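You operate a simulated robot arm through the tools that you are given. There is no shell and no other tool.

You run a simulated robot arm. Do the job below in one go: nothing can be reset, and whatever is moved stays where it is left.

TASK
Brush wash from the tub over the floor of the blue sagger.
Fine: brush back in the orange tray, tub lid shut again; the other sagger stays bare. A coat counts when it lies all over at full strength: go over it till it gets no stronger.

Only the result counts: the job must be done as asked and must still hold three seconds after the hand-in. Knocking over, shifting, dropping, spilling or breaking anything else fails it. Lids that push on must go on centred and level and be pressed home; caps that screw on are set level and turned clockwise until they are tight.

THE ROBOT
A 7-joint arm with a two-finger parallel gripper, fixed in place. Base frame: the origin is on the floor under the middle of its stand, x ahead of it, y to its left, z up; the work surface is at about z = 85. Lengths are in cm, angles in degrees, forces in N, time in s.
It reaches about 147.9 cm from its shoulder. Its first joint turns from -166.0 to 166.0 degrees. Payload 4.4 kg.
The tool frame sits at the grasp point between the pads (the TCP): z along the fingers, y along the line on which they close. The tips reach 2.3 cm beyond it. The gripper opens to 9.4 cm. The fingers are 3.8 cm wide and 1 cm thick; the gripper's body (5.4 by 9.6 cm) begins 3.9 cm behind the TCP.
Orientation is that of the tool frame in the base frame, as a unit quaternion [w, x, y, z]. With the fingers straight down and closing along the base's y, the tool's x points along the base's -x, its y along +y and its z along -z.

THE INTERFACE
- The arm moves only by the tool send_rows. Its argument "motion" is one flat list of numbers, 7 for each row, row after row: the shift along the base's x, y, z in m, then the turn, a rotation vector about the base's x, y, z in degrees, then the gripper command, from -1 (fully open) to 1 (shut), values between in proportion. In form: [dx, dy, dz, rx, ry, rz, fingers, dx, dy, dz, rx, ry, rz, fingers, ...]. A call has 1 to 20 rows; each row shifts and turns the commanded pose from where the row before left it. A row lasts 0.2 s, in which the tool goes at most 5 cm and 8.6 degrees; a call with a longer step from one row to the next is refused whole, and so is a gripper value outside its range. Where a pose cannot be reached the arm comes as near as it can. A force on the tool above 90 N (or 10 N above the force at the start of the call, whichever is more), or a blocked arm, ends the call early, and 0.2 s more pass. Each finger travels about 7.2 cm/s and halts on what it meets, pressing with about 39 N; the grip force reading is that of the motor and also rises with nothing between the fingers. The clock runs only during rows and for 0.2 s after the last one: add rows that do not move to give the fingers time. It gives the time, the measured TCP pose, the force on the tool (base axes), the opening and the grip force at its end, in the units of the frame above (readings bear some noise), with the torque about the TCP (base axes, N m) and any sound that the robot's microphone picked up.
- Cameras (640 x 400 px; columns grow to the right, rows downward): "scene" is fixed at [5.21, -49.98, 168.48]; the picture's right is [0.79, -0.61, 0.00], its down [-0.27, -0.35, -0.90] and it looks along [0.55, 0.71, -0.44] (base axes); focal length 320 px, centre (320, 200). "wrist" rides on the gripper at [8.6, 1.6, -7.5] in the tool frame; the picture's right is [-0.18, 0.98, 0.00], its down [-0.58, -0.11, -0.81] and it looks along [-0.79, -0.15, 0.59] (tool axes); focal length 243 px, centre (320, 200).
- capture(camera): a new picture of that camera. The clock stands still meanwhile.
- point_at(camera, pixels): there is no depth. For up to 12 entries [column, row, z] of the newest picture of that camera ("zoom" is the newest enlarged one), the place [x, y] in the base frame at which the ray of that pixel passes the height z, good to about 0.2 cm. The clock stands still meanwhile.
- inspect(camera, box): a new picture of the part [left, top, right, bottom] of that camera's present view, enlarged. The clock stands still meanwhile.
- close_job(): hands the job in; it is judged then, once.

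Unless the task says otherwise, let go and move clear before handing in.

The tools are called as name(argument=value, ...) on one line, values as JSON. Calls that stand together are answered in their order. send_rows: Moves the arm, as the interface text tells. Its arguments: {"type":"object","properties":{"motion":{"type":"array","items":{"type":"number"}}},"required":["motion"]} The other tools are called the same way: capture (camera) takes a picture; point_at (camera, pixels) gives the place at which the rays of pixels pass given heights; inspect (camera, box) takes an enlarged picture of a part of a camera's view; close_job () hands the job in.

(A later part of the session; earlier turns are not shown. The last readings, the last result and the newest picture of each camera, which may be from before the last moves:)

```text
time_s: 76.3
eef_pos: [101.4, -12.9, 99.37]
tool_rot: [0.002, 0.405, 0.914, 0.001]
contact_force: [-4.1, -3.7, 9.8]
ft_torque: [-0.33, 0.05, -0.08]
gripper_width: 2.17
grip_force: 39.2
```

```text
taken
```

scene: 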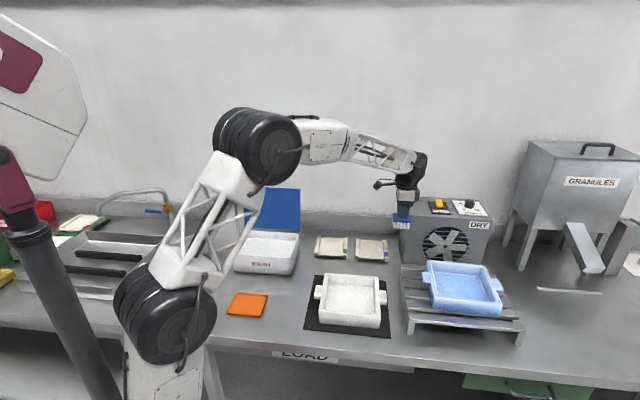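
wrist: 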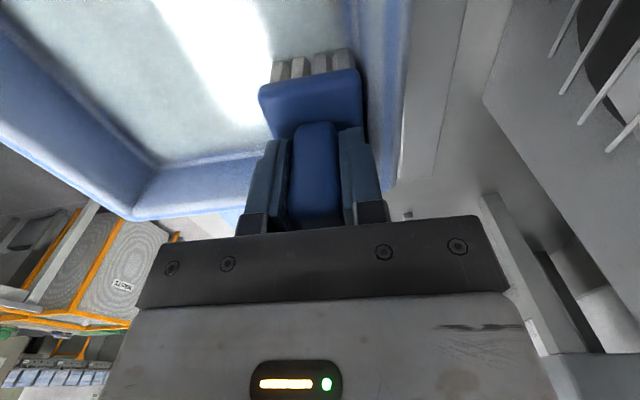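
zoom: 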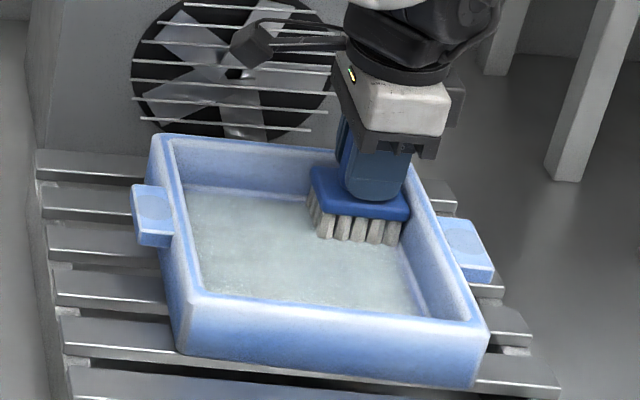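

The film looks a bit whiter now. The last strokes along the right wall seem to have nudged the sagger by 2–3 mm (lug from zoom col 128 to 132), so I'll stay further from that wall. Lifting off to look, then reloading.

send_rows(motion=[-0.001, 0.001, 0.003, 0, 0, 0, 1, 0, 0, 0.006, 0, 0, 0, 1, 0, 0, 0.01, 0, 0, 0, 1, 0, 0, 0.015, 0, 0, 0, 1, 0, 0, 0.02, 0, 0, 0, 1, 0, 0, 0.02, 0, 0, 0, 1, 0, 0, 0.01, 0, 0, 0, 1, 0, 0, 0.006, 0, 0, 0, 1, -0.00459, 0.01107, 0.00269, 0, 0, 0, 1, -0.00917, 0.02215, 0.00538, 0, 0, 0, 1, -0.01529, 0.03691, 0.00897, 0, 0, 0, 1, -0.01529, 0.03691, 0.00897, 0, 0, 0, 1, -0.01529, 0.03691, 0.00897, 0, 0, 0, 1, -0.01529, 0.03691, 0.00897, 0, 0, 0, 1, -0.01529, 0.03691, 0.00897, 0, 0, 0, 1, -0.00917, 0.02215, 0.00538, 0, 0, 0, 1, -0.00459, 0.01107, 0.00269, 0, 0, 0, 1])

inspect(camera="scene", box=[410, 230, 520, 320])

capture(camera="scene")

```text
time_s: 79.9
eef_pos: [90.88, 12.44, 114.44]
tool_rot: [0.0, 0.404, 0.915, 0.001]
contact_force: [0.3, 0.1, -1.1]
ft_torque: [-0.01, 0.01, 0.01]
gripper_width: 2.17
grip_force: 38.4
```

```text
4.44 times, centred on (465, 275) of scene
```

zoom: 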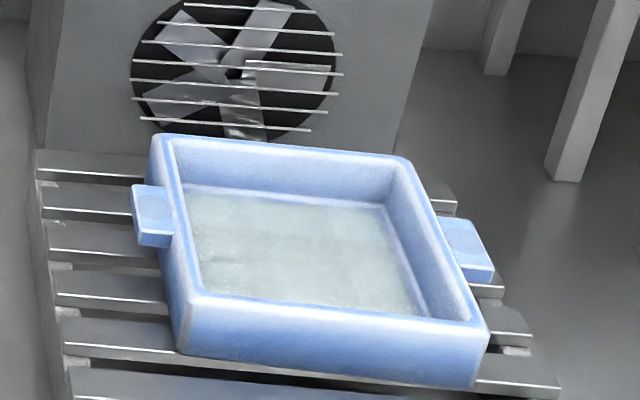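

```text
taken
```

scene: 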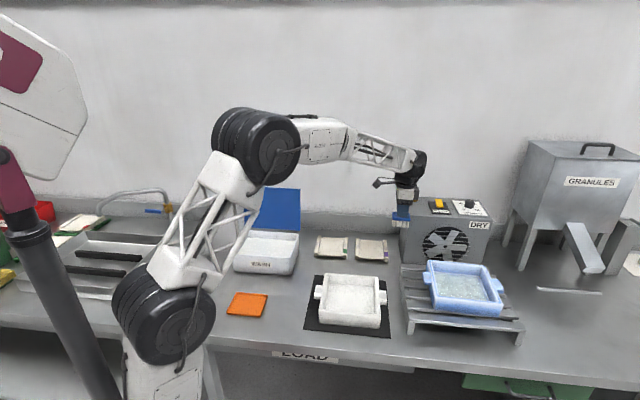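

The film is even but pale. I'll go back to the tub for a second load and see whether another pass makes it stronger.

send_rows(motion=[-0.0082, 0.0079, -0.00129, 0, 0, 0, 1, -0.01639, 0.01581, -0.00258, 0, 0, 0, 1, -0.02732, 0.02635, -0.0043, 0, 0, 0, 1, -0.02732, 0.02635, -0.0043, 0, 0, 0, 1, -0.02732, 0.02635, -0.0043, 0, 0, 0, 1, -0.02732, 0.02635, -0.0043, 0, 0, 0, 1, -0.02732, 0.02635, -0.0043, 0, 0, 0, 1, -0.02732, 0.02635, -0.0043, 0, 0, 0, 1, -0.02732, 0.02635, -0.0043, 0, 0, 0, 1, -0.02732, 0.02635, -0.0043, 0, 0, 0, 1, -0.02732, 0.02635, -0.0043, 0, 0, 0, 1, -0.02732, 0.02635, -0.0043, 0, 0, 0, 1, -0.02732, 0.02635, -0.0043, 0, 0, 0, 1, -0.02732, 0.02635, -0.0043, 0, 0, 0, 1, -0.01639, 0.01581, -0.00258, 0, 0, 0, 1, -0.0082, 0.0079, -0.00129, 0, 0, 0, 1])

send_rows(motion=[0, 0, -0.01, 0, 0, 0, 1, 0, 0, -0.02, 0, 0, 0, 1, 0, 0, -0.03, 0, 0, 0, 1, 0, 0, -0.025, 0, 0, 0, 1, 0, 0, -0.015, 0, 0, 0, 1, 0, 0, -0.008, 0, 0, 0, 1, 0, 0, -0.005, 0, 0, 0, 1, 0, 0, -0.003, 0, 0, 0, 1])

```text
time_s: 83.3
eef_pos: [53.27, 48.67, 108.6]
tool_rot: [0.001, 0.404, 0.915, 0.0]
contact_force: [0.2, -0.8, -1.3]
ft_torque: [-0.03, 0.0, 0.0]
gripper_width: 2.16
grip_force: 39.0
```

```text
time_s: 85.1
eef_pos: [53.25, 48.75, 96.91]
tool_rot: [0.002, 0.404, 0.915, 0.0]
contact_force: [-0.9, -0.4, -1.1]
ft_torque: [0.01, -0.01, 0.0]
gripper_width: 2.2
grip_force: 38.9
```

No contact yet at 96.9. Lowering the last few millimetres into the wash.

send_rows(motion=[0, 0, -0.002, 0, 0, 0, 1, 0, 0, -0.002, 0, 0, 0, 1, 0, 0, 0, 0, 0, 0, 1, 0, 0, 0, 0, 0, 0, 1])

inspect(camera="wrist", box=[200, 0, 420, 140])

```text
time_s: 86.1
eef_pos: [53.23, 48.68, 96.49]
tool_rot: [0.001, 0.405, 0.914, 0.0]
contact_force: [-0.3, -1.2, -1.8]
ft_torque: [-0.01, 0.02, 0.0]
gripper_width: 2.16
grip_force: 39.2
```

```text
2.86 times, centred on (310, 70) of wrist
```

zoom: 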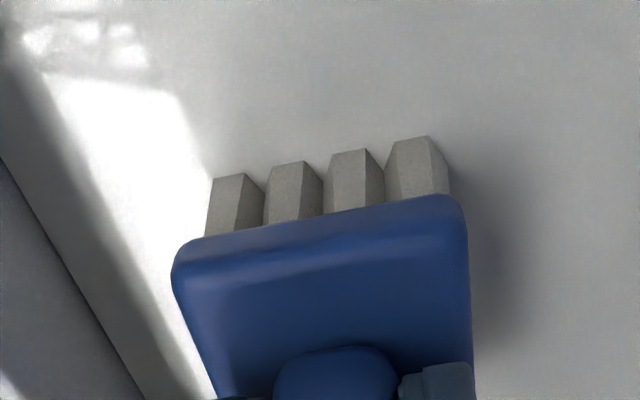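

Still just above the surface (no force, bristles not white). Lowering a little more.

send_rows(motion=[0, 0, -0.0015, 0, 0, 0, 1, 0, 0, -0.0015, 0, 0, 0, 1, 0, 0, 0, 0, 0, 0, 1])

```text
time_s: 86.9
eef_pos: [53.24, 48.63, 96.44]
tool_rot: [0.001, 0.405, 0.914, 0.001]
contact_force: [-4.3, -3.1, 22.6]
ft_torque: [-0.41, 0.27, 0.02]
gripper_width: 2.18
grip_force: 39.1
```

send_rows(motion=[0, 0, 0, 0, 0, 0, 1, 0, 0, 0, 0, 0, 0, 1, 0, 0, 0, 0, 0, 0, 1])

inspect(camera="wrist", box=[200, 0, 420, 140])

```text
time_s: 87.7
eef_pos: [53.26, 48.75, 96.38]
tool_rot: [0.002, 0.404, 0.915, 0.001]
contact_force: [-1.9, 0.4, 34.7]
ft_torque: [-0.23, 0.18, -0.01]
gripper_width: 2.16
grip_force: 38.5
```

```text
2.86 times, centred on (310, 70) of wrist
```

zoom: 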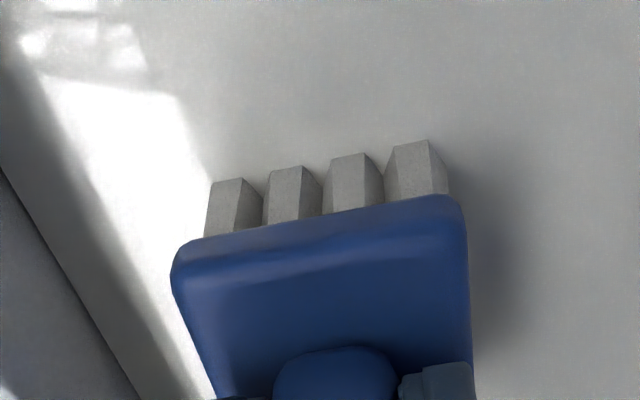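

Contact at 35 N; the bristles look greyer-white. Lifting out and checking their colour from the scene camera.

send_rows(motion=[0, 0, 0.003, 0, 0, 0, 1, 0, 0, 0.006, 0, 0, 0, 1, 0, 0, 0.01, 0, 0, 0, 1, 0, 0, 0.015, 0, 0, 0, 1, 0, 0, 0.02, 0, 0, 0, 1, 0, 0, 0.02, 0, 0, 0, 1, 0, 0, 0.02, 0, 0, 0, 1, 0, 0, 0.015, 0, 0, 0, 1, 0, 0, 0.01, 0, 0, 0, 1, 0, 0, 0.005, 0, 0, 0, 1])

inspect(camera="scene", box=[210, 160, 320, 260])

```text
time_s: 89.9
eef_pos: [53.33, 48.76, 108.78]
tool_rot: [0.001, 0.404, 0.915, 0.001]
contact_force: [-1.0, -0.2, -0.6]
ft_torque: [-0.01, 0.01, 0.0]
gripper_width: 2.17
grip_force: 39.1
```

```text
4.00 times, centred on (265, 210) of scene
```

zoom: 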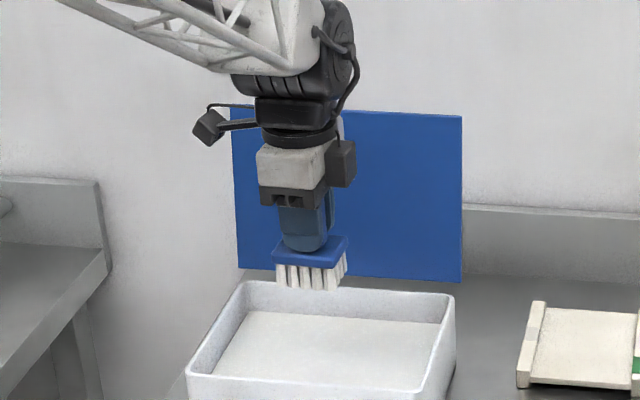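

The bristles are clearly white again. Carrying the brush back along the same corridor.

send_rows(motion=[0.00822, -0.00796, 0.00114, 0, 0, 0, 1, 0.01643, -0.01591, 0.00228, 0, 0, 0, 1, 0.02739, -0.02652, 0.0038, 0, 0, 0, 1, 0.02739, -0.02652, 0.0038, 0, 0, 0, 1, 0.02739, -0.02652, 0.0038, 0, 0, 0, 1, 0.02739, -0.02652, 0.0038, 0, 0, 0, 1, 0.02739, -0.02652, 0.0038, 0, 0, 0, 1, 0.02739, -0.02652, 0.0038, 0, 0, 0, 1, 0.02739, -0.02652, 0.0038, 0, 0, 0, 1, 0.02739, -0.02652, 0.0038, 0, 0, 0, 1, 0.02739, -0.02652, 0.0038, 0, 0, 0, 1, 0.02739, -0.02652, 0.0038, 0, 0, 0, 1, 0.02739, -0.02652, 0.0038, 0, 0, 0, 1, 0.02739, -0.02652, 0.0038, 0, 0, 0, 1, 0.01643, -0.01591, 0.00228, 0, 0, 0, 1, 0.00822, -0.00796, 0.00114, 0, 0, 0, 1])

send_rows(motion=[0.0023, -0.0102, -0.0044, 0, 0, 0, 1, 0.0046, -0.0204, -0.0089, 0, 0, 0, 1, 0.0076, -0.034, -0.0148, 0, 0, 0, 1, 0.0076, -0.034, -0.0148, 0, 0, 0, 1, 0.0076, -0.034, -0.0148, 0, 0, 0, 1, 0.0076, -0.034, -0.0148, 0, 0, 0, 1, 0.0046, -0.0204, -0.0089, 0, 0, 0, 1, 0.0023, -0.0102, -0.0044, 0, 0, 0, 1])

inspect(camera="scene", box=[410, 230, 520, 320])

capture(camera="wrist")

```text
time_s: 93.3
eef_pos: [91.09, 12.08, 113.84]
tool_rot: [0.001, 0.405, 0.914, 0.0]
contact_force: [-0.1, -0.2, -1.9]
ft_torque: [0.0, 0.02, -0.01]
gripper_width: 2.16
grip_force: 38.7
```

```text
time_s: 95.1
eef_pos: [95.57, -7.67, 105.32]
tool_rot: [0.002, 0.405, 0.914, 0.0]
contact_force: [-0.3, -1.4, -1.1]
ft_torque: [0.01, 0.02, 0.03]
gripper_width: 2.17
grip_force: 38.7
```

```text
4.44 times, centred on (465, 275) of scene
```

zoom: 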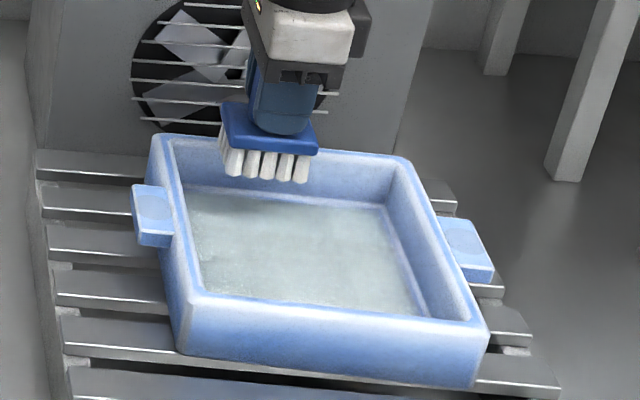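

```text
taken
```

wrist: 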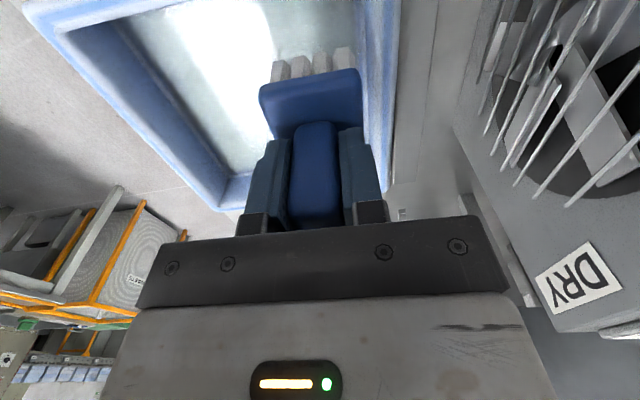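

The brush is above the back-left of the floor with white bristles. Lowering to contact.

send_rows(motion=[0, 0, -0.01, 0, 0, 0, 1, 0, 0, -0.015, 0, 0, 0, 1, 0, 0, -0.015, 0, 0, 0, 1, 0, 0, -0.01, 0, 0, 0, 1, 0, 0, -0.005, 0, 0, 0, 1, 0, 0, -0.003, 0, 0, 0, 1, 0, 0, -0.002, 0, 0, 0, 1])

```text
time_s: 96.7
eef_pos: [95.52, -7.67, 99.42]
tool_rot: [0.001, 0.404, 0.915, 0.0]
contact_force: [-1.4, 1.2, 4.4]
ft_torque: [-0.02, 0.16, -0.04]
gripper_width: 2.15
grip_force: 38.1
```

Light contact (4.4 N). Pressing 1 mm more and starting the raster with the fresh load, keeping ±4.5 cm from centre along the walls.

send_rows(motion=[-0.00256, 0.01525, -0.001, 0, 0, 0, 1, 0.01011, -0.01107, 0, 0, 0, 0, 1, 0.01011, -0.01107, 0, 0, 0, 0, 1, 0.01011, -0.01107, 0, 0, 0, 0, 1, 0.01011, -0.01107, 0, 0, 0, 0, 1, 0.01011, -0.01107, 0, 0, 0, 0, 1, 0.01011, -0.01107, 0, 0, 0, 0, 1, -0.00959, -0.00876, 0, 0, 0, 0, 1, -0.00959, -0.00876, 0, 0, 0, 0, 1, -0.01011, 0.01107, 0, 0, 0, 0, 1, -0.01011, 0.01107, 0, 0, 0, 0, 1, -0.01011, 0.01107, 0, 0, 0, 0, 1, -0.01011, 0.01107, 0, 0, 0, 0, 1, -0.01011, 0.01107, 0, 0, 0, 0, 1, -0.01011, 0.01107, 0, 0, 0, 0, 1, -0.00959, -0.00876, 0, 0, 0, 0, 1, -0.00959, -0.00876, 0, 0, 0, 0, 1])

inspect(camera="scene", box=[410, 230, 520, 320])

```text
time_s: 100.3
eef_pos: [91.38, -9.58, 99.3]
tool_rot: [0.002, 0.405, 0.914, 0.001]
contact_force: [6.9, 9.5, 22.0]
ft_torque: [0.48, 0.09, -0.16]
gripper_width: 2.15
grip_force: 39.2
```

```text
4.44 times, centred on (465, 275) of scene
```

zoom: 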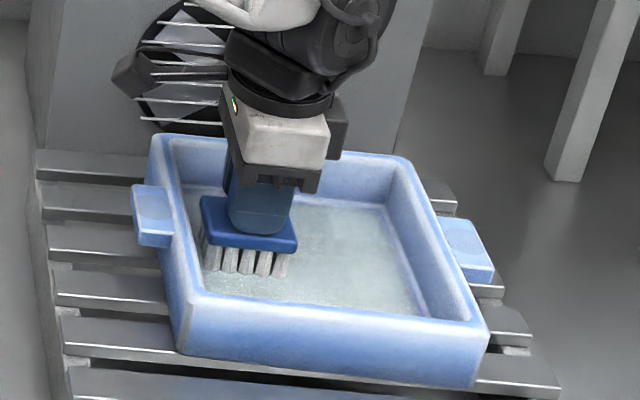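

The strokes are going well with no further shift of the sagger. Continuing the raster to the front.

send_rows(motion=[0.01011, -0.01107, 0, 0, 0, 0, 1, 0.01011, -0.01107, 0, 0, 0, 0, 1, 0.01011, -0.01107, 0, 0, 0, 0, 1, 0.01011, -0.01107, 0, 0, 0, 0, 1, 0.01011, -0.01107, 0, 0, 0, 0, 1, 0.01011, -0.01107, 0, 0, 0, 0, 1, -0.00959, -0.00876, 0, 0, 0, 0, 1, -0.00959, -0.00876, 0, 0, 0, 0, 1, -0.01011, 0.01107, 0, 0, 0, 0, 1, -0.01011, 0.01107, 0, 0, 0, 0, 1, -0.01011, 0.01107, 0, 0, 0, 0, 1, -0.01011, 0.01107, 0, 0, 0, 0, 1, -0.01011, 0.01107, 0, 0, 0, 0, 1, -0.01011, 0.01107, 0, 0, 0, 0, 1, -0.00959, -0.00876, 0, 0, 0, 0, 1, -0.00959, -0.00876, 0, 0, 0, 0, 1])

send_rows(motion=[0.01011, -0.01107, 0, 0, 0, 0, 1, 0.01011, -0.01107, 0, 0, 0, 0, 1, 0.01011, -0.01107, 0, 0, 0, 0, 1, 0.01011, -0.01107, 0, 0, 0, 0, 1, 0.01011, -0.01107, 0, 0, 0, 0, 1, 0.01011, -0.01107, 0, 0, 0, 0, 1])

inspect(camera="scene", box=[410, 230, 520, 320])

capture(camera="wrist")

```text
time_s: 103.7
eef_pos: [87.51, -13.14, 99.19]
tool_rot: [0.0, 0.404, 0.915, 0.001]
contact_force: [-0.3, -0.1, -1.1]
ft_torque: [0.0, 0.0, 0.0]
gripper_width: 2.15
grip_force: 38.9
```

```text
time_s: 105.1
eef_pos: [93.63, -19.59, 99.08]
tool_rot: [0.001, 0.404, 0.915, 0.0]
contact_force: [0.1, -0.1, -1.0]
ft_torque: [0.0, -0.03, -0.03]
gripper_width: 2.16
grip_force: 39.1
```

```text
4.44 times, centred on (465, 275) of scene
```

zoom: 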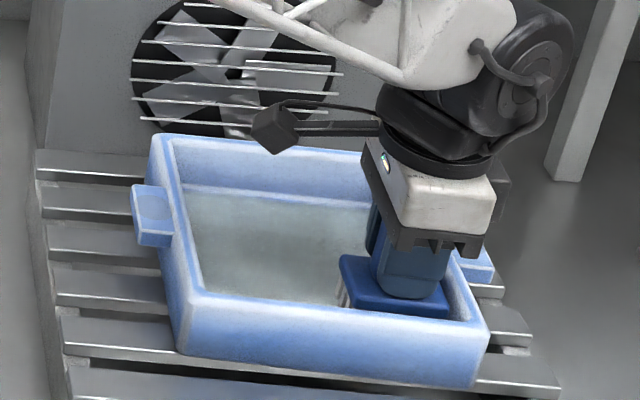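

```text
taken
```

wrist: 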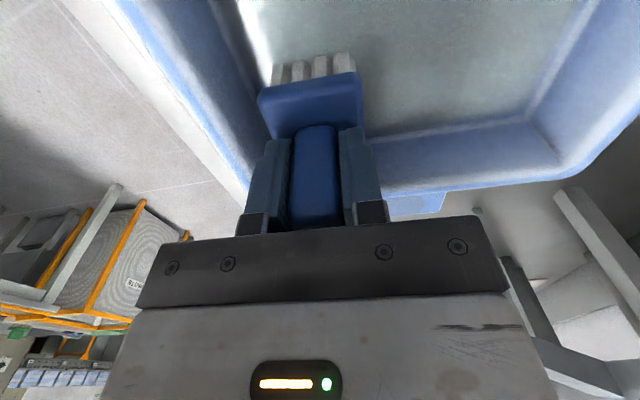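

Force has gone to zero in the front strips: the brush slid up slightly in the fingers. I'll lower until contact returns and redo the front.

send_rows(motion=[0, 0, -0.001, 0, 0, 0, 1, 0, 0, -0.001, 0, 0, 0, 1])

```text
time_s: 105.7
eef_pos: [93.69, -19.72, 99.18]
tool_rot: [0.002, 0.405, 0.914, 0.001]
contact_force: [-5.7, 3.3, 19.8]
ft_torque: [0.35, 0.8, 0.02]
gripper_width: 2.16
grip_force: 39.0
```

Contact is back at about 20 N. Redoing the two front strips.

send_rows(motion=[-0.01011, 0.01107, 0, 0, 0, 0, 1, -0.01011, 0.01107, 0, 0, 0, 0, 1, -0.01011, 0.01107, 0, 0, 0, 0, 1, -0.01011, 0.01107, 0, 0, 0, 0, 1, -0.01011, 0.01107, 0, 0, 0, 0, 1, -0.01011, 0.01107, 0, 0, 0, 0, 1, 0.00959, 0.00876, 0, 0, 0, 0, 1, 0.00959, 0.00876, 0, 0, 0, 0, 1, 0.01011, -0.01107, 0, 0, 0, 0, 1, 0.01011, -0.01107, 0, 0, 0, 0, 1, 0.01011, -0.01107, 0, 0, 0, 0, 1, 0.01011, -0.01107, 0, 0, 0, 0, 1, 0.01011, -0.01107, 0, 0, 0, 0, 1, 0.01011, -0.01107, 0, 0, 0, 0, 1])

inspect(camera="scene", box=[410, 230, 520, 320])

capture(camera="wrist")

```text
time_s: 108.7
eef_pos: [95.5, -17.95, 99.06]
tool_rot: [0.001, 0.405, 0.914, 0.001]
contact_force: [-12.1, 12.3, 38.3]
ft_torque: [0.59, 0.83, -0.06]
gripper_width: 2.16
grip_force: 39.0
```

```text
4.44 times, centred on (465, 275) of scene
```

zoom: 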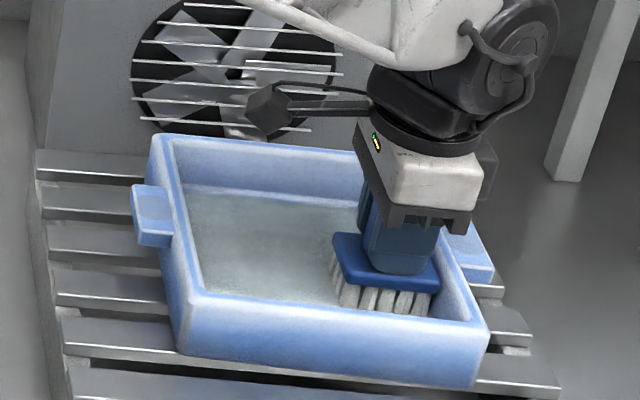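

```text
taken
```

wrist: 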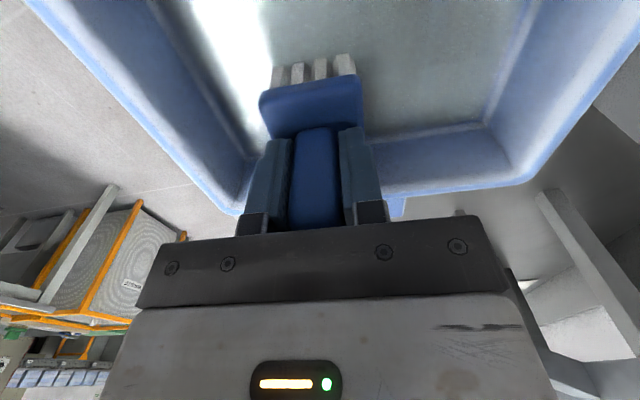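

38 N is more than needed; easing up 1 mm. Then I'll do a crosswise pass with the remaining load before looking at the floor with the arm away.

send_rows(motion=[-0.00959, -0.00876, 0.001, 0, 0, 0, 1, -0.00959, -0.00876, 0, 0, 0, 0, 1, 0.01279, 0.01168, 0, 0, 0, 0, 1, 0.01279, 0.01168, 0, 0, 0, 0, 1, 0.01279, 0.01168, 0, 0, 0, 0, 1, 0.01279, 0.01168, 0, 0, 0, 0, 1, 0.01279, 0.01168, 0, 0, 0, 0, 1, 0.01279, 0.01168, 0, 0, 0, 0, 1, -0.00741, 0.00812, 0, 0, 0, 0, 1, -0.00741, 0.00812, 0, 0, 0, 0, 1, -0.01279, -0.01168, 0, 0, 0, 0, 1, -0.01279, -0.01168, 0, 0, 0, 0, 1, -0.01279, -0.01168, 0, 0, 0, 0, 1, -0.01279, -0.01168, 0, 0, 0, 0, 1, -0.01279, -0.01168, 0, 0, 0, 0, 1, -0.01279, -0.01168, 0, 0, 0, 0, 1, -0.00741, 0.00812, 0, 0, 0, 0, 1, -0.00741, 0.00812, 0, 0, 0, 0, 1])

```text
time_s: 112.5
eef_pos: [90.6, -16.59, 99.06]
tool_rot: [0.0, 0.405, 0.915, 0.0]
contact_force: [1.4, -3.2, 5.2]
ft_torque: [-0.26, -0.03, 0.09]
gripper_width: 2.14
grip_force: 39.1
```

send_rows(motion=[0.01279, 0.01168, -0.0004, 0, 0, 0, 1, 0.01279, 0.01168, 0, 0, 0, 0, 1, 0.01279, 0.01168, 0, 0, 0, 0, 1, 0.01279, 0.01168, 0, 0, 0, 0, 1, 0.01279, 0.01168, 0, 0, 0, 0, 1, 0.01279, 0.01168, 0, 0, 0, 0, 1, -0.00741, 0.00812, 0, 0, 0, 0, 1, -0.00741, 0.00812, 0, 0, 0, 0, 1, -0.01279, -0.01168, 0, 0, 0, 0, 1, -0.01279, -0.01168, 0, 0, 0, 0, 1, -0.01279, -0.01168, 0, 0, 0, 0, 1, -0.01279, -0.01168, 0, 0, 0, 0, 1, -0.01279, -0.01168, 0, 0, 0, 0, 1, -0.01279, -0.01168, 0, 0, 0, 0, 1, -0.00741, 0.00812, 0, 0, 0, 0, 1, -0.00741, 0.00812, 0, 0, 0, 0, 1])

send_rows(motion=[0.01279, 0.01168, 0, 0, 0, 0, 1, 0.01279, 0.01168, 0, 0, 0, 0, 1, 0.01279, 0.01168, 0, 0, 0, 0, 1, 0.01279, 0.01168, 0, 0, 0, 0, 1, 0.01279, 0.01168, 0, 0, 0, 0, 1, 0.01279, 0.01168, 0, 0, 0, 0, 1])

inspect(camera="scene", box=[410, 230, 520, 320])

```text
time_s: 115.9
eef_pos: [87.79, -13.28, 99.06]
tool_rot: [0.001, 0.405, 0.914, 0.001]
contact_force: [1.5, -2.2, 4.8]
ft_torque: [-0.19, 0.02, 0.08]
gripper_width: 2.18
grip_force: 39.1
```

```text
time_s: 117.3
eef_pos: [95.49, -6.15, 99.03]
tool_rot: [0.001, 0.403, 0.915, 0.001]
contact_force: [-0.4, -1.8, 4.7]
ft_torque: [-0.18, 0.2, 0.05]
gripper_width: 2.18
grip_force: 39.2
```

```text
4.44 times, centred on (465, 275) of scene
```

zoom: 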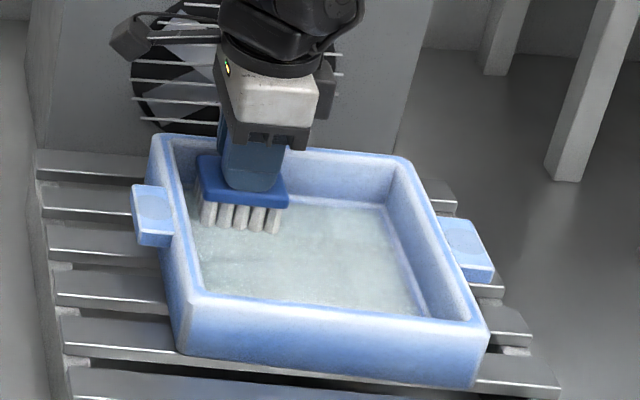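

Lifting off and returning to the same waypoint as before, so I can compare the coat under the same lighting.

send_rows(motion=[0, 0, 0.003, 0, 0, 0, 1, 0, 0, 0.006, 0, 0, 0, 1, 0, 0, 0.01, 0, 0, 0, 1, 0, 0, 0.015, 0, 0, 0, 1, 0, 0, 0.02, 0, 0, 0, 1, 0, 0, 0.02, 0, 0, 0, 1, 0, 0, 0.01, 0, 0, 0, 1, -0.00225, 0.0092, 0.0033, 0, 0, 0, 1, -0.0045, 0.0184, 0.0065, 0, 0, 0, 1, -0.0075, 0.0308, 0.0108, 0, 0, 0, 1, -0.0075, 0.0308, 0.0108, 0, 0, 0, 1, -0.0075, 0.0308, 0.0108, 0, 0, 0, 1, -0.0075, 0.0308, 0.0108, 0, 0, 0, 1, -0.0045, 0.0184, 0.0065, 0, 0, 0, 1, -0.00225, 0.0092, 0.0033, 0, 0, 0, 1])

inspect(camera="scene", box=[410, 230, 520, 320])

capture(camera="wrist")

```text
time_s: 120.5
eef_pos: [91.2, 11.47, 113.81]
tool_rot: [0.001, 0.404, 0.915, 0.001]
contact_force: [0.8, -0.2, -0.7]
ft_torque: [0.01, 0.0, -0.02]
gripper_width: 2.16
grip_force: 38.7
```

```text
4.44 times, centred on (465, 275) of scene
```

zoom: 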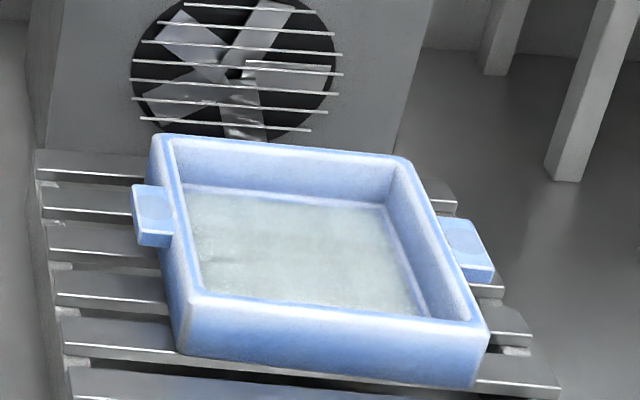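

```text
taken
```

wrist: 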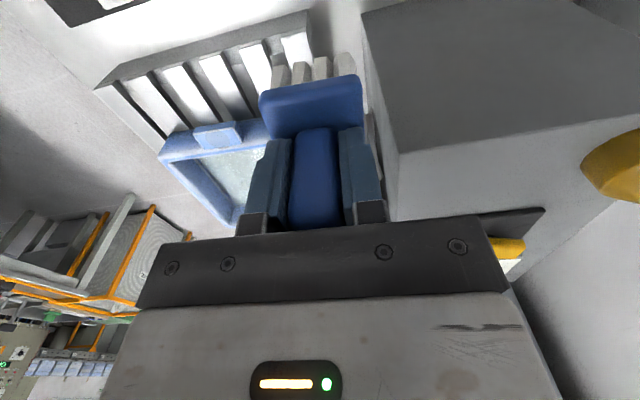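

The floor looks the same as after the first load, so it appears close to full strength. I'll zoom in on edges and corners for any gaps.

inspect(camera="scene", box=[430, 265, 470, 305])

inspect(camera="scene", box=[460, 268, 500, 308])

```text
10.00 times, centred on (450, 285) of scene
```

zoom: 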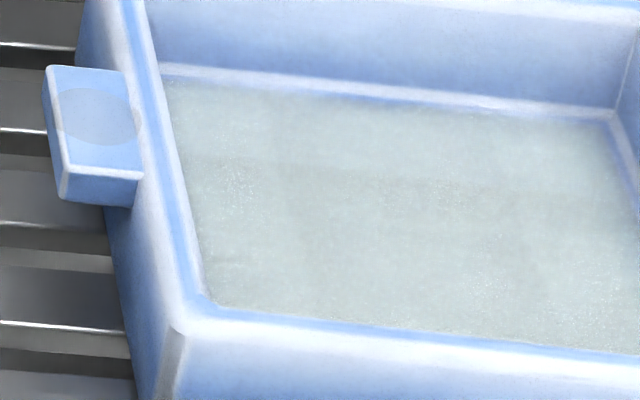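

```text
10.00 times, centred on (480, 288) of scene
```

zoom: 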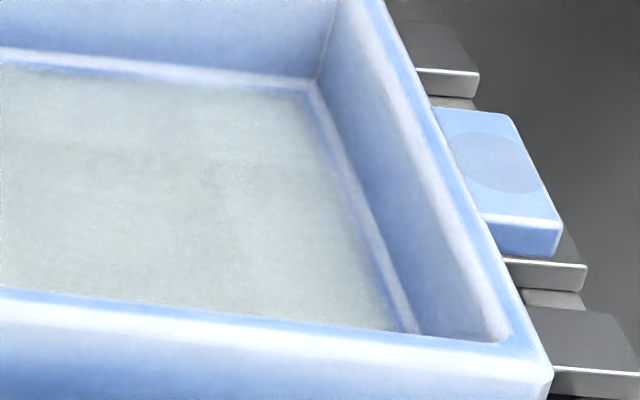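

The film reaches the visible edges evenly. The near and front edges are hidden from this camera, so I'll look at them with the wrist camera from the front-left viewpoint.

send_rows(motion=[-0.00752, -0.00793, 0.00129, 0, 0, 0, 1, -0.01503, -0.01586, 0.00257, 0, 0, 0, 1, -0.02505, -0.02643, 0.00429, 0, 0, 0, 1, -0.02505, -0.02643, 0.00429, 0, 0, 0, 1, -0.02505, -0.02643, 0.00429, 0, 0, 0, 1, -0.02505, -0.02643, 0.00429, 0, 0, 0, 1, -0.02505, -0.02643, 0.00429, 0, 0, 0, 1, -0.02505, -0.02643, 0.00429, 0, 0, 0, 1, -0.02505, -0.02643, 0.00429, 0, 0, 0, 1, -0.02505, -0.02643, 0.00429, 0, 0, 0, 1, -0.01503, -0.01586, 0.00257, 0, 0, 0, 1, -0.00752, -0.00793, 0.00129, 0, 0, 0, 1])

capture(camera="wrist")

inspect(camera="wrist", box=[400, 30, 620, 200])

inspect(camera="scene", box=[410, 240, 520, 330])

```text
time_s: 123.1
eef_pos: [66.44, -14.23, 118.05]
tool_rot: [0.001, 0.404, 0.915, 0.001]
contact_force: [-0.2, -0.1, -1.5]
ft_torque: [-0.02, 0.0, -0.01]
gripper_width: 2.17
grip_force: 38.8
```

```text
taken
```

wrist: 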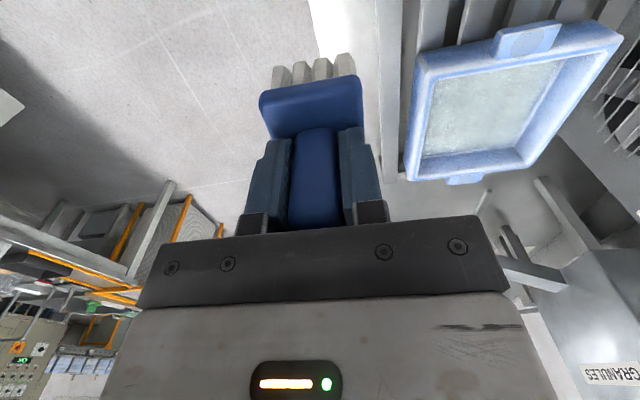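

```text
2.35 times, centred on (510, 115) of wrist
```

zoom: 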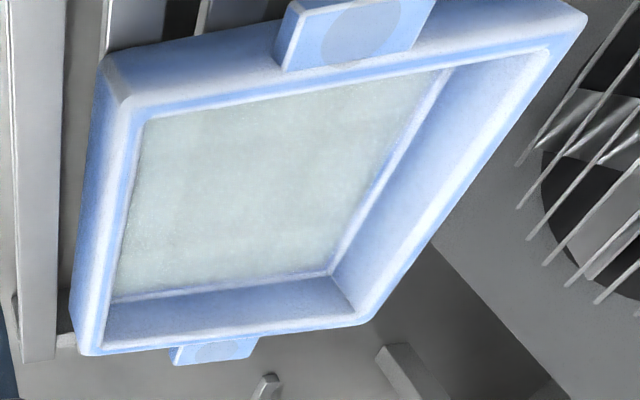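

```text
4.44 times, centred on (465, 285) of scene
```

zoom: 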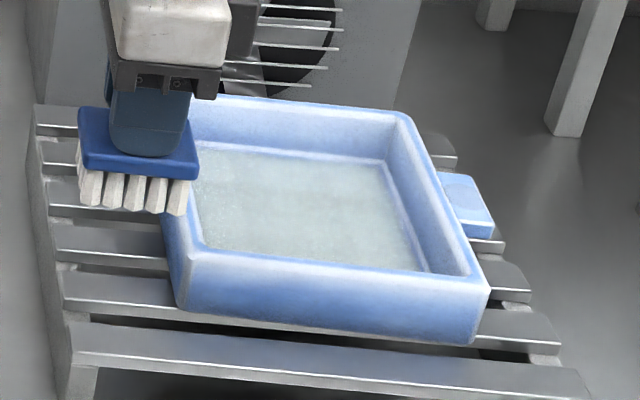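

The coat looks even from this side too. I'll re-measure the floor corners, since the sagger moved slightly, so that I can work right up to the edges.

point_at(camera="wrist", pixels=[[515.1, 145.6, 93.2], [421.9, 157.6, 93.2], [435.5, 80, 96.4], [607, 51, 96.4], [527, 166, 96.4], [419, 177, 96.4], [562.5, 61, 93.2]])

inspect(camera="wrist", box=[405, 60, 475, 170])

inspect(camera="wrist", box=[480, 40, 590, 160])

```text
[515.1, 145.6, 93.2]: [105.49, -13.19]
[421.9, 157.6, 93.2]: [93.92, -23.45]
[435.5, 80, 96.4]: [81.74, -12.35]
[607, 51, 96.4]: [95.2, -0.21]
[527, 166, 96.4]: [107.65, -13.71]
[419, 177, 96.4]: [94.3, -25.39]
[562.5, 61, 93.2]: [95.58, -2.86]
```

```text
3.64 times, centred on (440, 115) of wrist
```

zoom: 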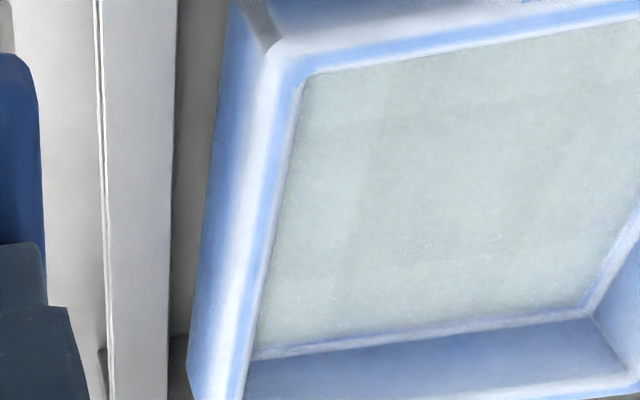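

```text
3.33 times, centred on (535, 100) of wrist
```

zoom: 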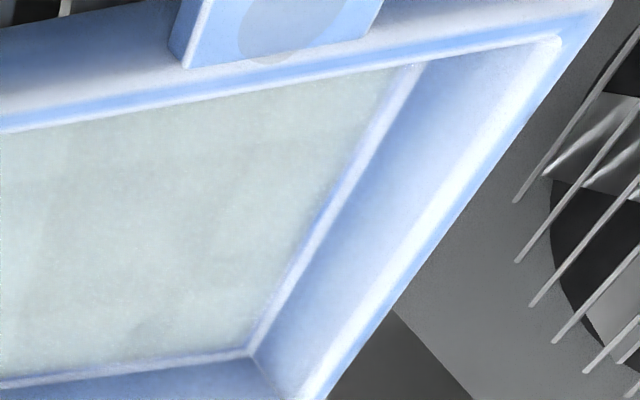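

The coat looks nearly uniform, with a very faint band near the front-left. The bristles are still white, so I'll make another light full pass, working right to the edges.

send_rows(motion=[0.01071, 0.0007, -0.00621, 0, 0, 0, 1, 0.02141, 0.0014, -0.01241, 0, 0, 0, 1, 0.03569, 0.00233, -0.02069, 0, 0, 0, 1, 0.03569, 0.00233, -0.02069, 0, 0, 0, 1, 0.03569, 0.00233, -0.02069, 0, 0, 0, 1, 0.03569, 0.00233, -0.02069, 0, 0, 0, 1, 0.02141, 0.0014, -0.01241, 0, 0, 0, 1, 0.01071, 0.0007, -0.00621, 0, 0, 0, 1, 0, 0, -0.01, 0, 0, 0, 1, 0, 0, -0.02, 0, 0, 0, 1, 0, 0, -0.02, 0, 0, 0, 1, 0, 0, -0.01, 0, 0, 0, 1, 0, 0, -0.005, 0, 0, 0, 1, 0, 0, -0.002, 0, 0, 0, 1])

capture(camera="wrist")

inspect(camera="scene", box=[410, 240, 520, 330])

```text
time_s: 126.1
eef_pos: [87.3, -12.99, 99.27]
tool_rot: [0.0, 0.404, 0.915, 0.001]
contact_force: [0.8, 0.3, -1.1]
ft_torque: [0.02, 0.01, 0.01]
gripper_width: 2.19
grip_force: 39.3
```

```text
taken
```

wrist: 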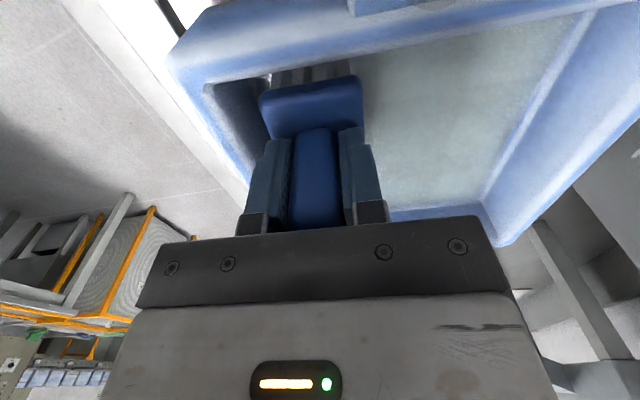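

```text
4.44 times, centred on (465, 285) of scene
```

zoom: 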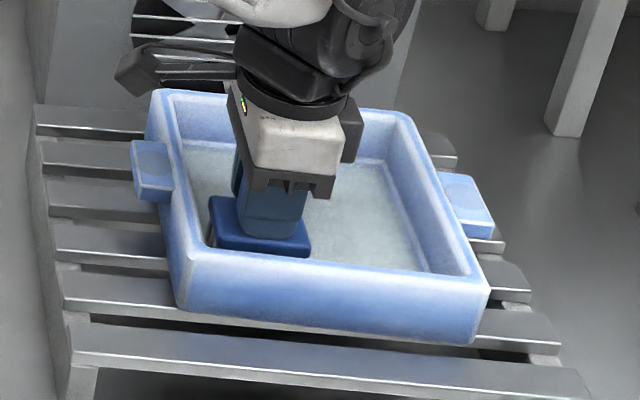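

send_rows(motion=[0, 0, -0.001, 0, 0, 0, 1, 0, 0, -0.001, 0, 0, 0, 1])

```text
time_s: 126.7
eef_pos: [87.26, -12.89, 99.15]
tool_rot: [0.001, 0.404, 0.915, 0.001]
contact_force: [-0.4, -0.1, -0.3]
ft_torque: [0.03, 0.01, -0.06]
gripper_width: 2.15
grip_force: 38.7
```

send_rows(motion=[0, 0, -0.001, 0, 0, 0, 1, 0, 0, -0.001, 0, 0, 0, 1])

```text
time_s: 127.3
eef_pos: [87.17, -12.98, 99.04]
tool_rot: [0.002, 0.405, 0.914, 0.001]
contact_force: [-7.2, 1.3, 23.5]
ft_torque: [0.29, 0.97, 0.03]
gripper_width: 2.15
grip_force: 38.9
```

Contact at 99.05, mostly on the wall side of the brush. Easing off slightly and tracing the edges: along the left wall, then the back wall.

send_rows(motion=[0.00135, -0.00148, 0.0005, 0, 0, 0, 1, 0.01159, 0.01059, 0, 0, 0, 0, 1, 0.01159, 0.01059, 0, 0, 0, 0, 1, 0.01159, 0.01059, 0, 0, 0, 0, 1, 0.01159, 0.01059, 0, 0, 0, 0, 1, 0.01159, 0.01059, 0, 0, 0, 0, 1, 0.01159, 0.01059, 0, 0, 0, 0, 1, 0.01159, 0.01059, 0, 0, 0, 0, 1])

```text
time_s: 129.1
eef_pos: [95.39, -5.64, 99.05]
tool_rot: [0.001, 0.404, 0.915, 0.001]
contact_force: [-25.2, -18.9, 49.5]
ft_torque: [-0.33, 0.78, 0.35]
gripper_width: 2.16
grip_force: 38.6
```

Force jumped to 49 N: I'm pressing on the back wall's fillet. Backing off 3 mm and easing up, then checking that the sagger hasn't moved.

send_rows(motion=[-0.0026, -0.0024, 0.001, 0, 0, 0, 1, 0, 0, 0, 0, 0, 0, 1])

inspect(camera="scene", box=[410, 230, 520, 320])

```text
time_s: 129.7
eef_pos: [95.26, -5.61, 99.09]
tool_rot: [0.001, 0.405, 0.914, 0.001]
contact_force: [14.7, 9.5, 36.4]
ft_torque: [0.38, -0.54, 0.01]
gripper_width: 2.16
grip_force: 39.2
```

```text
4.44 times, centred on (465, 275) of scene
```

zoom: 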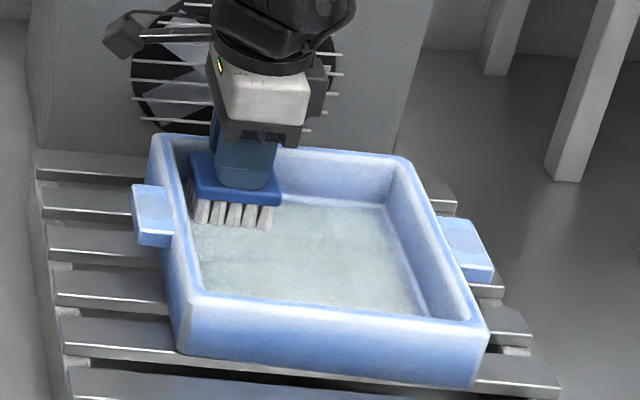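

The sagger is unmoved (corners still at (153,138) and (489,327)). Force is still 36 N, so I'll raise 1.5 mm more and go along the back wall.

send_rows(motion=[0, 0, 0.0012, 0, 0, 0, 1, 0.01056, -0.01156, 0, 0, 0, 0, 1, 0.01056, -0.01156, 0, 0, 0, 0, 1, 0.01056, -0.01156, 0, 0, 0, 0, 1])

```text
time_s: 130.7
eef_pos: [98.25, -9.36, 99.05]
tool_rot: [0.0, 0.405, 0.914, 0.0]
contact_force: [-7.7, 6.0, 20.3]
ft_torque: [0.07, 0.37, -0.07]
gripper_width: 2.17
grip_force: 39.0
```

20 N now, which is fine. Continuing along the back wall, then the right wall to the front.

send_rows(motion=[0.01033, -0.01131, 0.0004, 0, 0, 0, 1, 0.01033, -0.01131, 0, 0, 0, 0, 1, 0.01033, -0.01131, 0, 0, 0, 0, 1, -0.01097, -0.01002, 0, 0, 0, 0, 1, -0.01097, -0.01002, 0, 0, 0, 0, 1, -0.01097, -0.01002, 0, 0, 0, 0, 1, -0.01097, -0.01002, 0, 0, 0, 0, 1])

```text
time_s: 132.3
eef_pos: [97.04, -16.8, 99.16]
tool_rot: [0.0, 0.404, 0.915, 0.0]
contact_force: [-0.7, -0.3, -1.3]
ft_torque: [0.02, -0.03, 0.02]
gripper_width: 2.16
grip_force: 39.0
```

No contact at the right side: the floor is slightly lower there. Lowering 1–2 mm and redoing this wall strip.

send_rows(motion=[0, 0, -0.0015, 0, 0, 0, 1, 0, 0, -0.001, 0, 0, 0, 1])

```text
time_s: 132.9
eef_pos: [96.97, -16.82, 99.03]
tool_rot: [0.001, 0.404, 0.915, 0.002]
contact_force: [-11.7, 5.8, 15.4]
ft_torque: [0.09, 0.65, -0.12]
gripper_width: 2.15
grip_force: 38.9
```

send_rows(motion=[0.0096, 0.0115, 0, 0, 0, 0, 1, 0.01097, 0.01002, 0, 0, 0, 0, 1, 0.01097, 0.01002, 0, 0, 0, 0, 1, 0.01097, 0.01002, 0, 0, 0, 0, 1, -0.01097, -0.01002, 0, 0, 0, 0, 1, -0.01097, -0.01002, 0, 0, 0, 0, 1, -0.01097, -0.01002, 0, 0, 0, 0, 1, -0.01097, -0.01002, 0, 0, 0, 0, 1, -0.01097, -0.01002, 0, 0, 0, 0, 1, -0.01097, -0.01002, 0, 0, 0, 0, 1, -0.01097, -0.01002, 0, 0, 0, 0, 1])

```text
time_s: 135.3
eef_pos: [93.68, -19.6, 99.06]
tool_rot: [0.002, 0.404, 0.915, 0.001]
contact_force: [12.3, 12.4, 40.7]
ft_torque: [0.48, -0.16, -0.07]
gripper_width: 2.18
grip_force: 39.4
```

Front-right corner reached (40 N, on the front fillet). Easing up and going along the front wall to the left.

send_rows(motion=[0.0015, 0.0014, 0.001, 0, 0, 0, 1, -0.01033, 0.01131, 0, 0, 0, 0, 1, -0.01033, 0.01131, 0, 0, 0, 0, 1, -0.01033, 0.01131, 0, 0, 0, 0, 1])

```text
time_s: 136.3
eef_pos: [90.71, -16.15, 99.02]
tool_rot: [0.001, 0.404, 0.915, 0.0]
contact_force: [10.9, -10.7, 34.4]
ft_torque: [-0.86, -0.42, 0.15]
gripper_width: 2.17
grip_force: 38.7
```

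send_rows(motion=[0, 0, 0.001, 0, 0, 0, 1, -0.01033, 0.01131, 0, 0, 0, 0, 1, -0.01033, 0.01131, 0, 0, 0, 0, 1, -0.01033, 0.01131, 0, 0, 0, 0, 1])

inspect(camera="scene", box=[410, 230, 520, 320])

capture(camera="wrist")

```text
time_s: 137.3
eef_pos: [87.64, -12.66, 99.18]
tool_rot: [0.001, 0.405, 0.915, 0.0]
contact_force: [8.5, -6.1, 20.5]
ft_torque: [-0.52, -0.32, 0.09]
gripper_width: 2.15
grip_force: 38.6
```

```text
4.44 times, centred on (465, 275) of scene
```

zoom: 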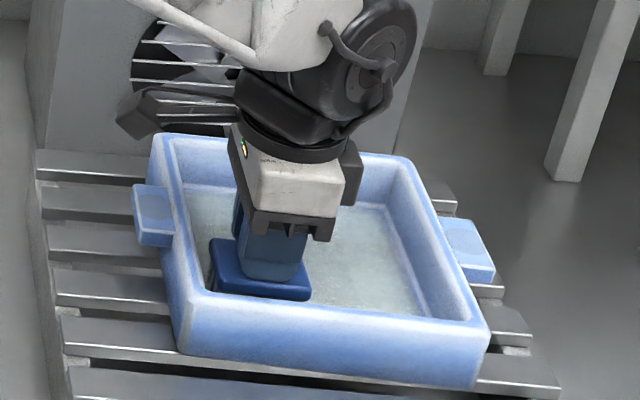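

```text
taken
```

wrist: 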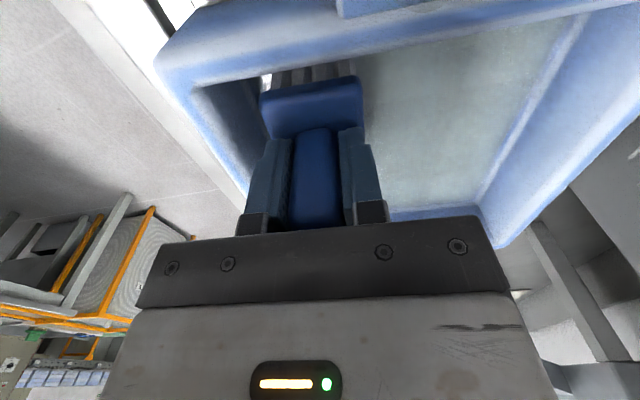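

The edge loop is done. Now the interior strips once more.

send_rows(motion=[0.00923, 0.00843, 0, 0, 0, 0, 1, 0.00923, 0.00843, 0, 0, 0, 0, 1, 0.01033, -0.01131, 0, 0, 0, 0, 1, 0.01033, -0.01131, 0, 0, 0, 0, 1, 0.01033, -0.01131, -0.0003, 0, 0, 0, 1, 0.01033, -0.01131, -0.0003, 0, 0, 0, 1, 0.01033, -0.01131, -0.0003, 0, 0, 0, 1, 0.01033, -0.01131, -0.0003, 0, 0, 0, 1, 0.00923, 0.00843, 0, 0, 0, 0, 1, 0.00923, 0.00843, 0, 0, 0, 0, 1, -0.01033, 0.01131, 0, 0, 0, 0, 1, -0.01033, 0.01131, 0, 0, 0, 0, 1, -0.01033, 0.01131, 0.0003, 0, 0, 0, 1, -0.01033, 0.01131, 0.0003, 0, 0, 0, 1, -0.01033, 0.01131, 0.0003, 0, 0, 0, 1, -0.01033, 0.01131, 0.0003, 0, 0, 0, 1])

send_rows(motion=[0.00923, 0.00843, 0, 0, 0, 0, 1, 0.00923, 0.00843, 0, 0, 0, 0, 1, 0.01033, -0.01131, 0, 0, 0, 0, 1, 0.01033, -0.01131, 0, 0, 0, 0, 1, 0.01033, -0.01131, -0.0003, 0, 0, 0, 1, 0.01033, -0.01131, -0.0003, 0, 0, 0, 1, 0.01033, -0.01131, -0.0003, 0, 0, 0, 1, 0.01033, -0.01131, -0.0003, 0, 0, 0, 1])

inspect(camera="scene", box=[410, 230, 520, 320])

```text
time_s: 140.7
eef_pos: [91.17, -9.45, 99.13]
tool_rot: [0.0, 0.404, 0.915, 0.002]
contact_force: [1.4, -1.9, 4.7]
ft_torque: [-0.24, -0.15, 0.03]
gripper_width: 2.15
grip_force: 39.2
```

```text
time_s: 142.5
eef_pos: [99.31, -14.39, 99.04]
tool_rot: [0.001, 0.405, 0.914, 0.001]
contact_force: [-1.3, 2.4, 5.8]
ft_torque: [0.18, 0.23, -0.09]
gripper_width: 2.16
grip_force: 39.1
```

```text
4.44 times, centred on (465, 275) of scene
```

zoom: 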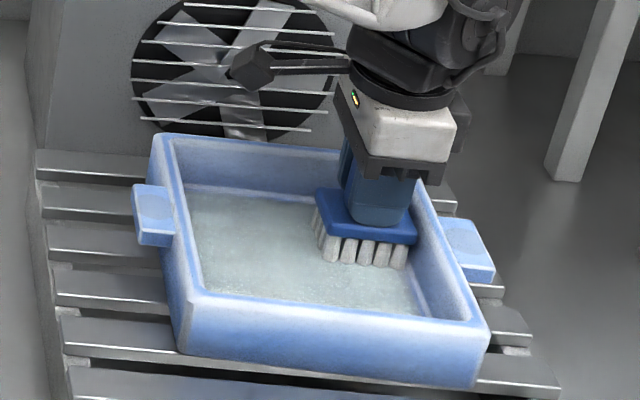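

Lifting off to compare the coat again from the same waypoint.

send_rows(motion=[0, 0, 0.003, 0, 0, 0, 1, 0, 0, 0.006, 0, 0, 0, 1, 0, 0, 0.01, 0, 0, 0, 1, 0, 0, 0.015, 0, 0, 0, 1, 0, 0, 0.02, 0, 0, 0, 1, 0, 0, 0.02, 0, 0, 0, 1, 0, 0, 0.01, 0, 0, 0, 1, -0.0036, 0.0114, 0.0028, 0, 0, 0, 1, -0.0071, 0.0229, 0.0056, 0, 0, 0, 1, -0.0119, 0.0381, 0.0094, 0, 0, 0, 1, -0.0119, 0.0381, 0.0094, 0, 0, 0, 1, -0.0119, 0.0381, 0.0094, 0, 0, 0, 1, -0.0119, 0.0381, 0.0094, 0, 0, 0, 1, -0.0119, 0.0381, 0.0094, 0, 0, 0, 1, -0.0071, 0.0229, 0.0056, 0, 0, 0, 1, -0.0036, 0.0114, 0.0028, 0, 0, 0, 1])

inspect(camera="scene", box=[410, 230, 520, 320])

inspect(camera="scene", box=[430, 265, 470, 305])

inspect(camera="scene", box=[460, 268, 500, 308])

```text
time_s: 145.9
eef_pos: [91.18, 11.49, 113.71]
tool_rot: [0.0, 0.405, 0.914, 0.002]
contact_force: [0.0, 0.2, -0.7]
ft_torque: [-0.01, -0.01, -0.02]
gripper_width: 2.15
grip_force: 38.9
```

```text
4.44 times, centred on (465, 275) of scene
```

zoom: 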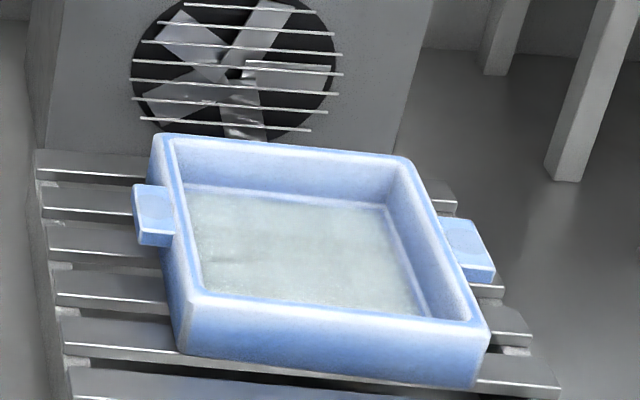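

```text
10.00 times, centred on (450, 285) of scene
```

zoom: 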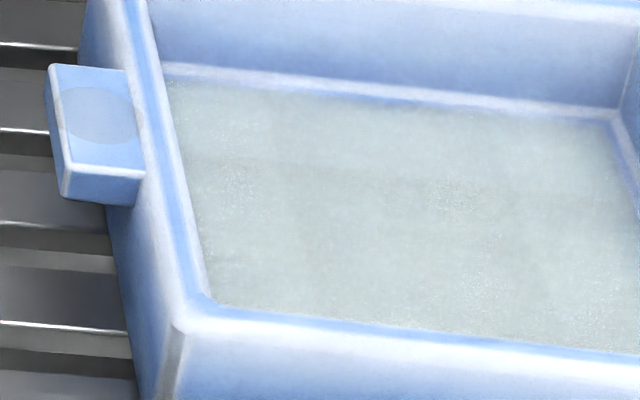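

```text
10.00 times, centred on (480, 288) of scene
```

zoom: 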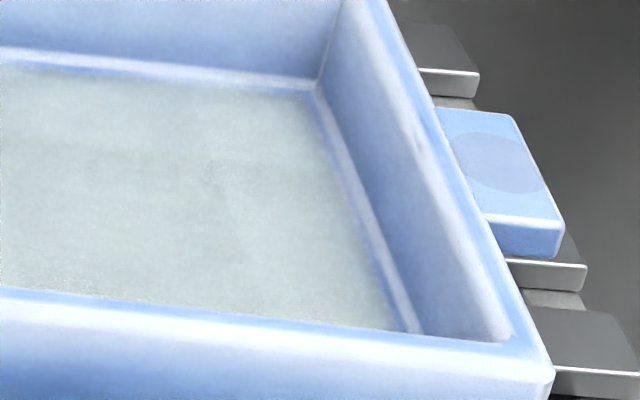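

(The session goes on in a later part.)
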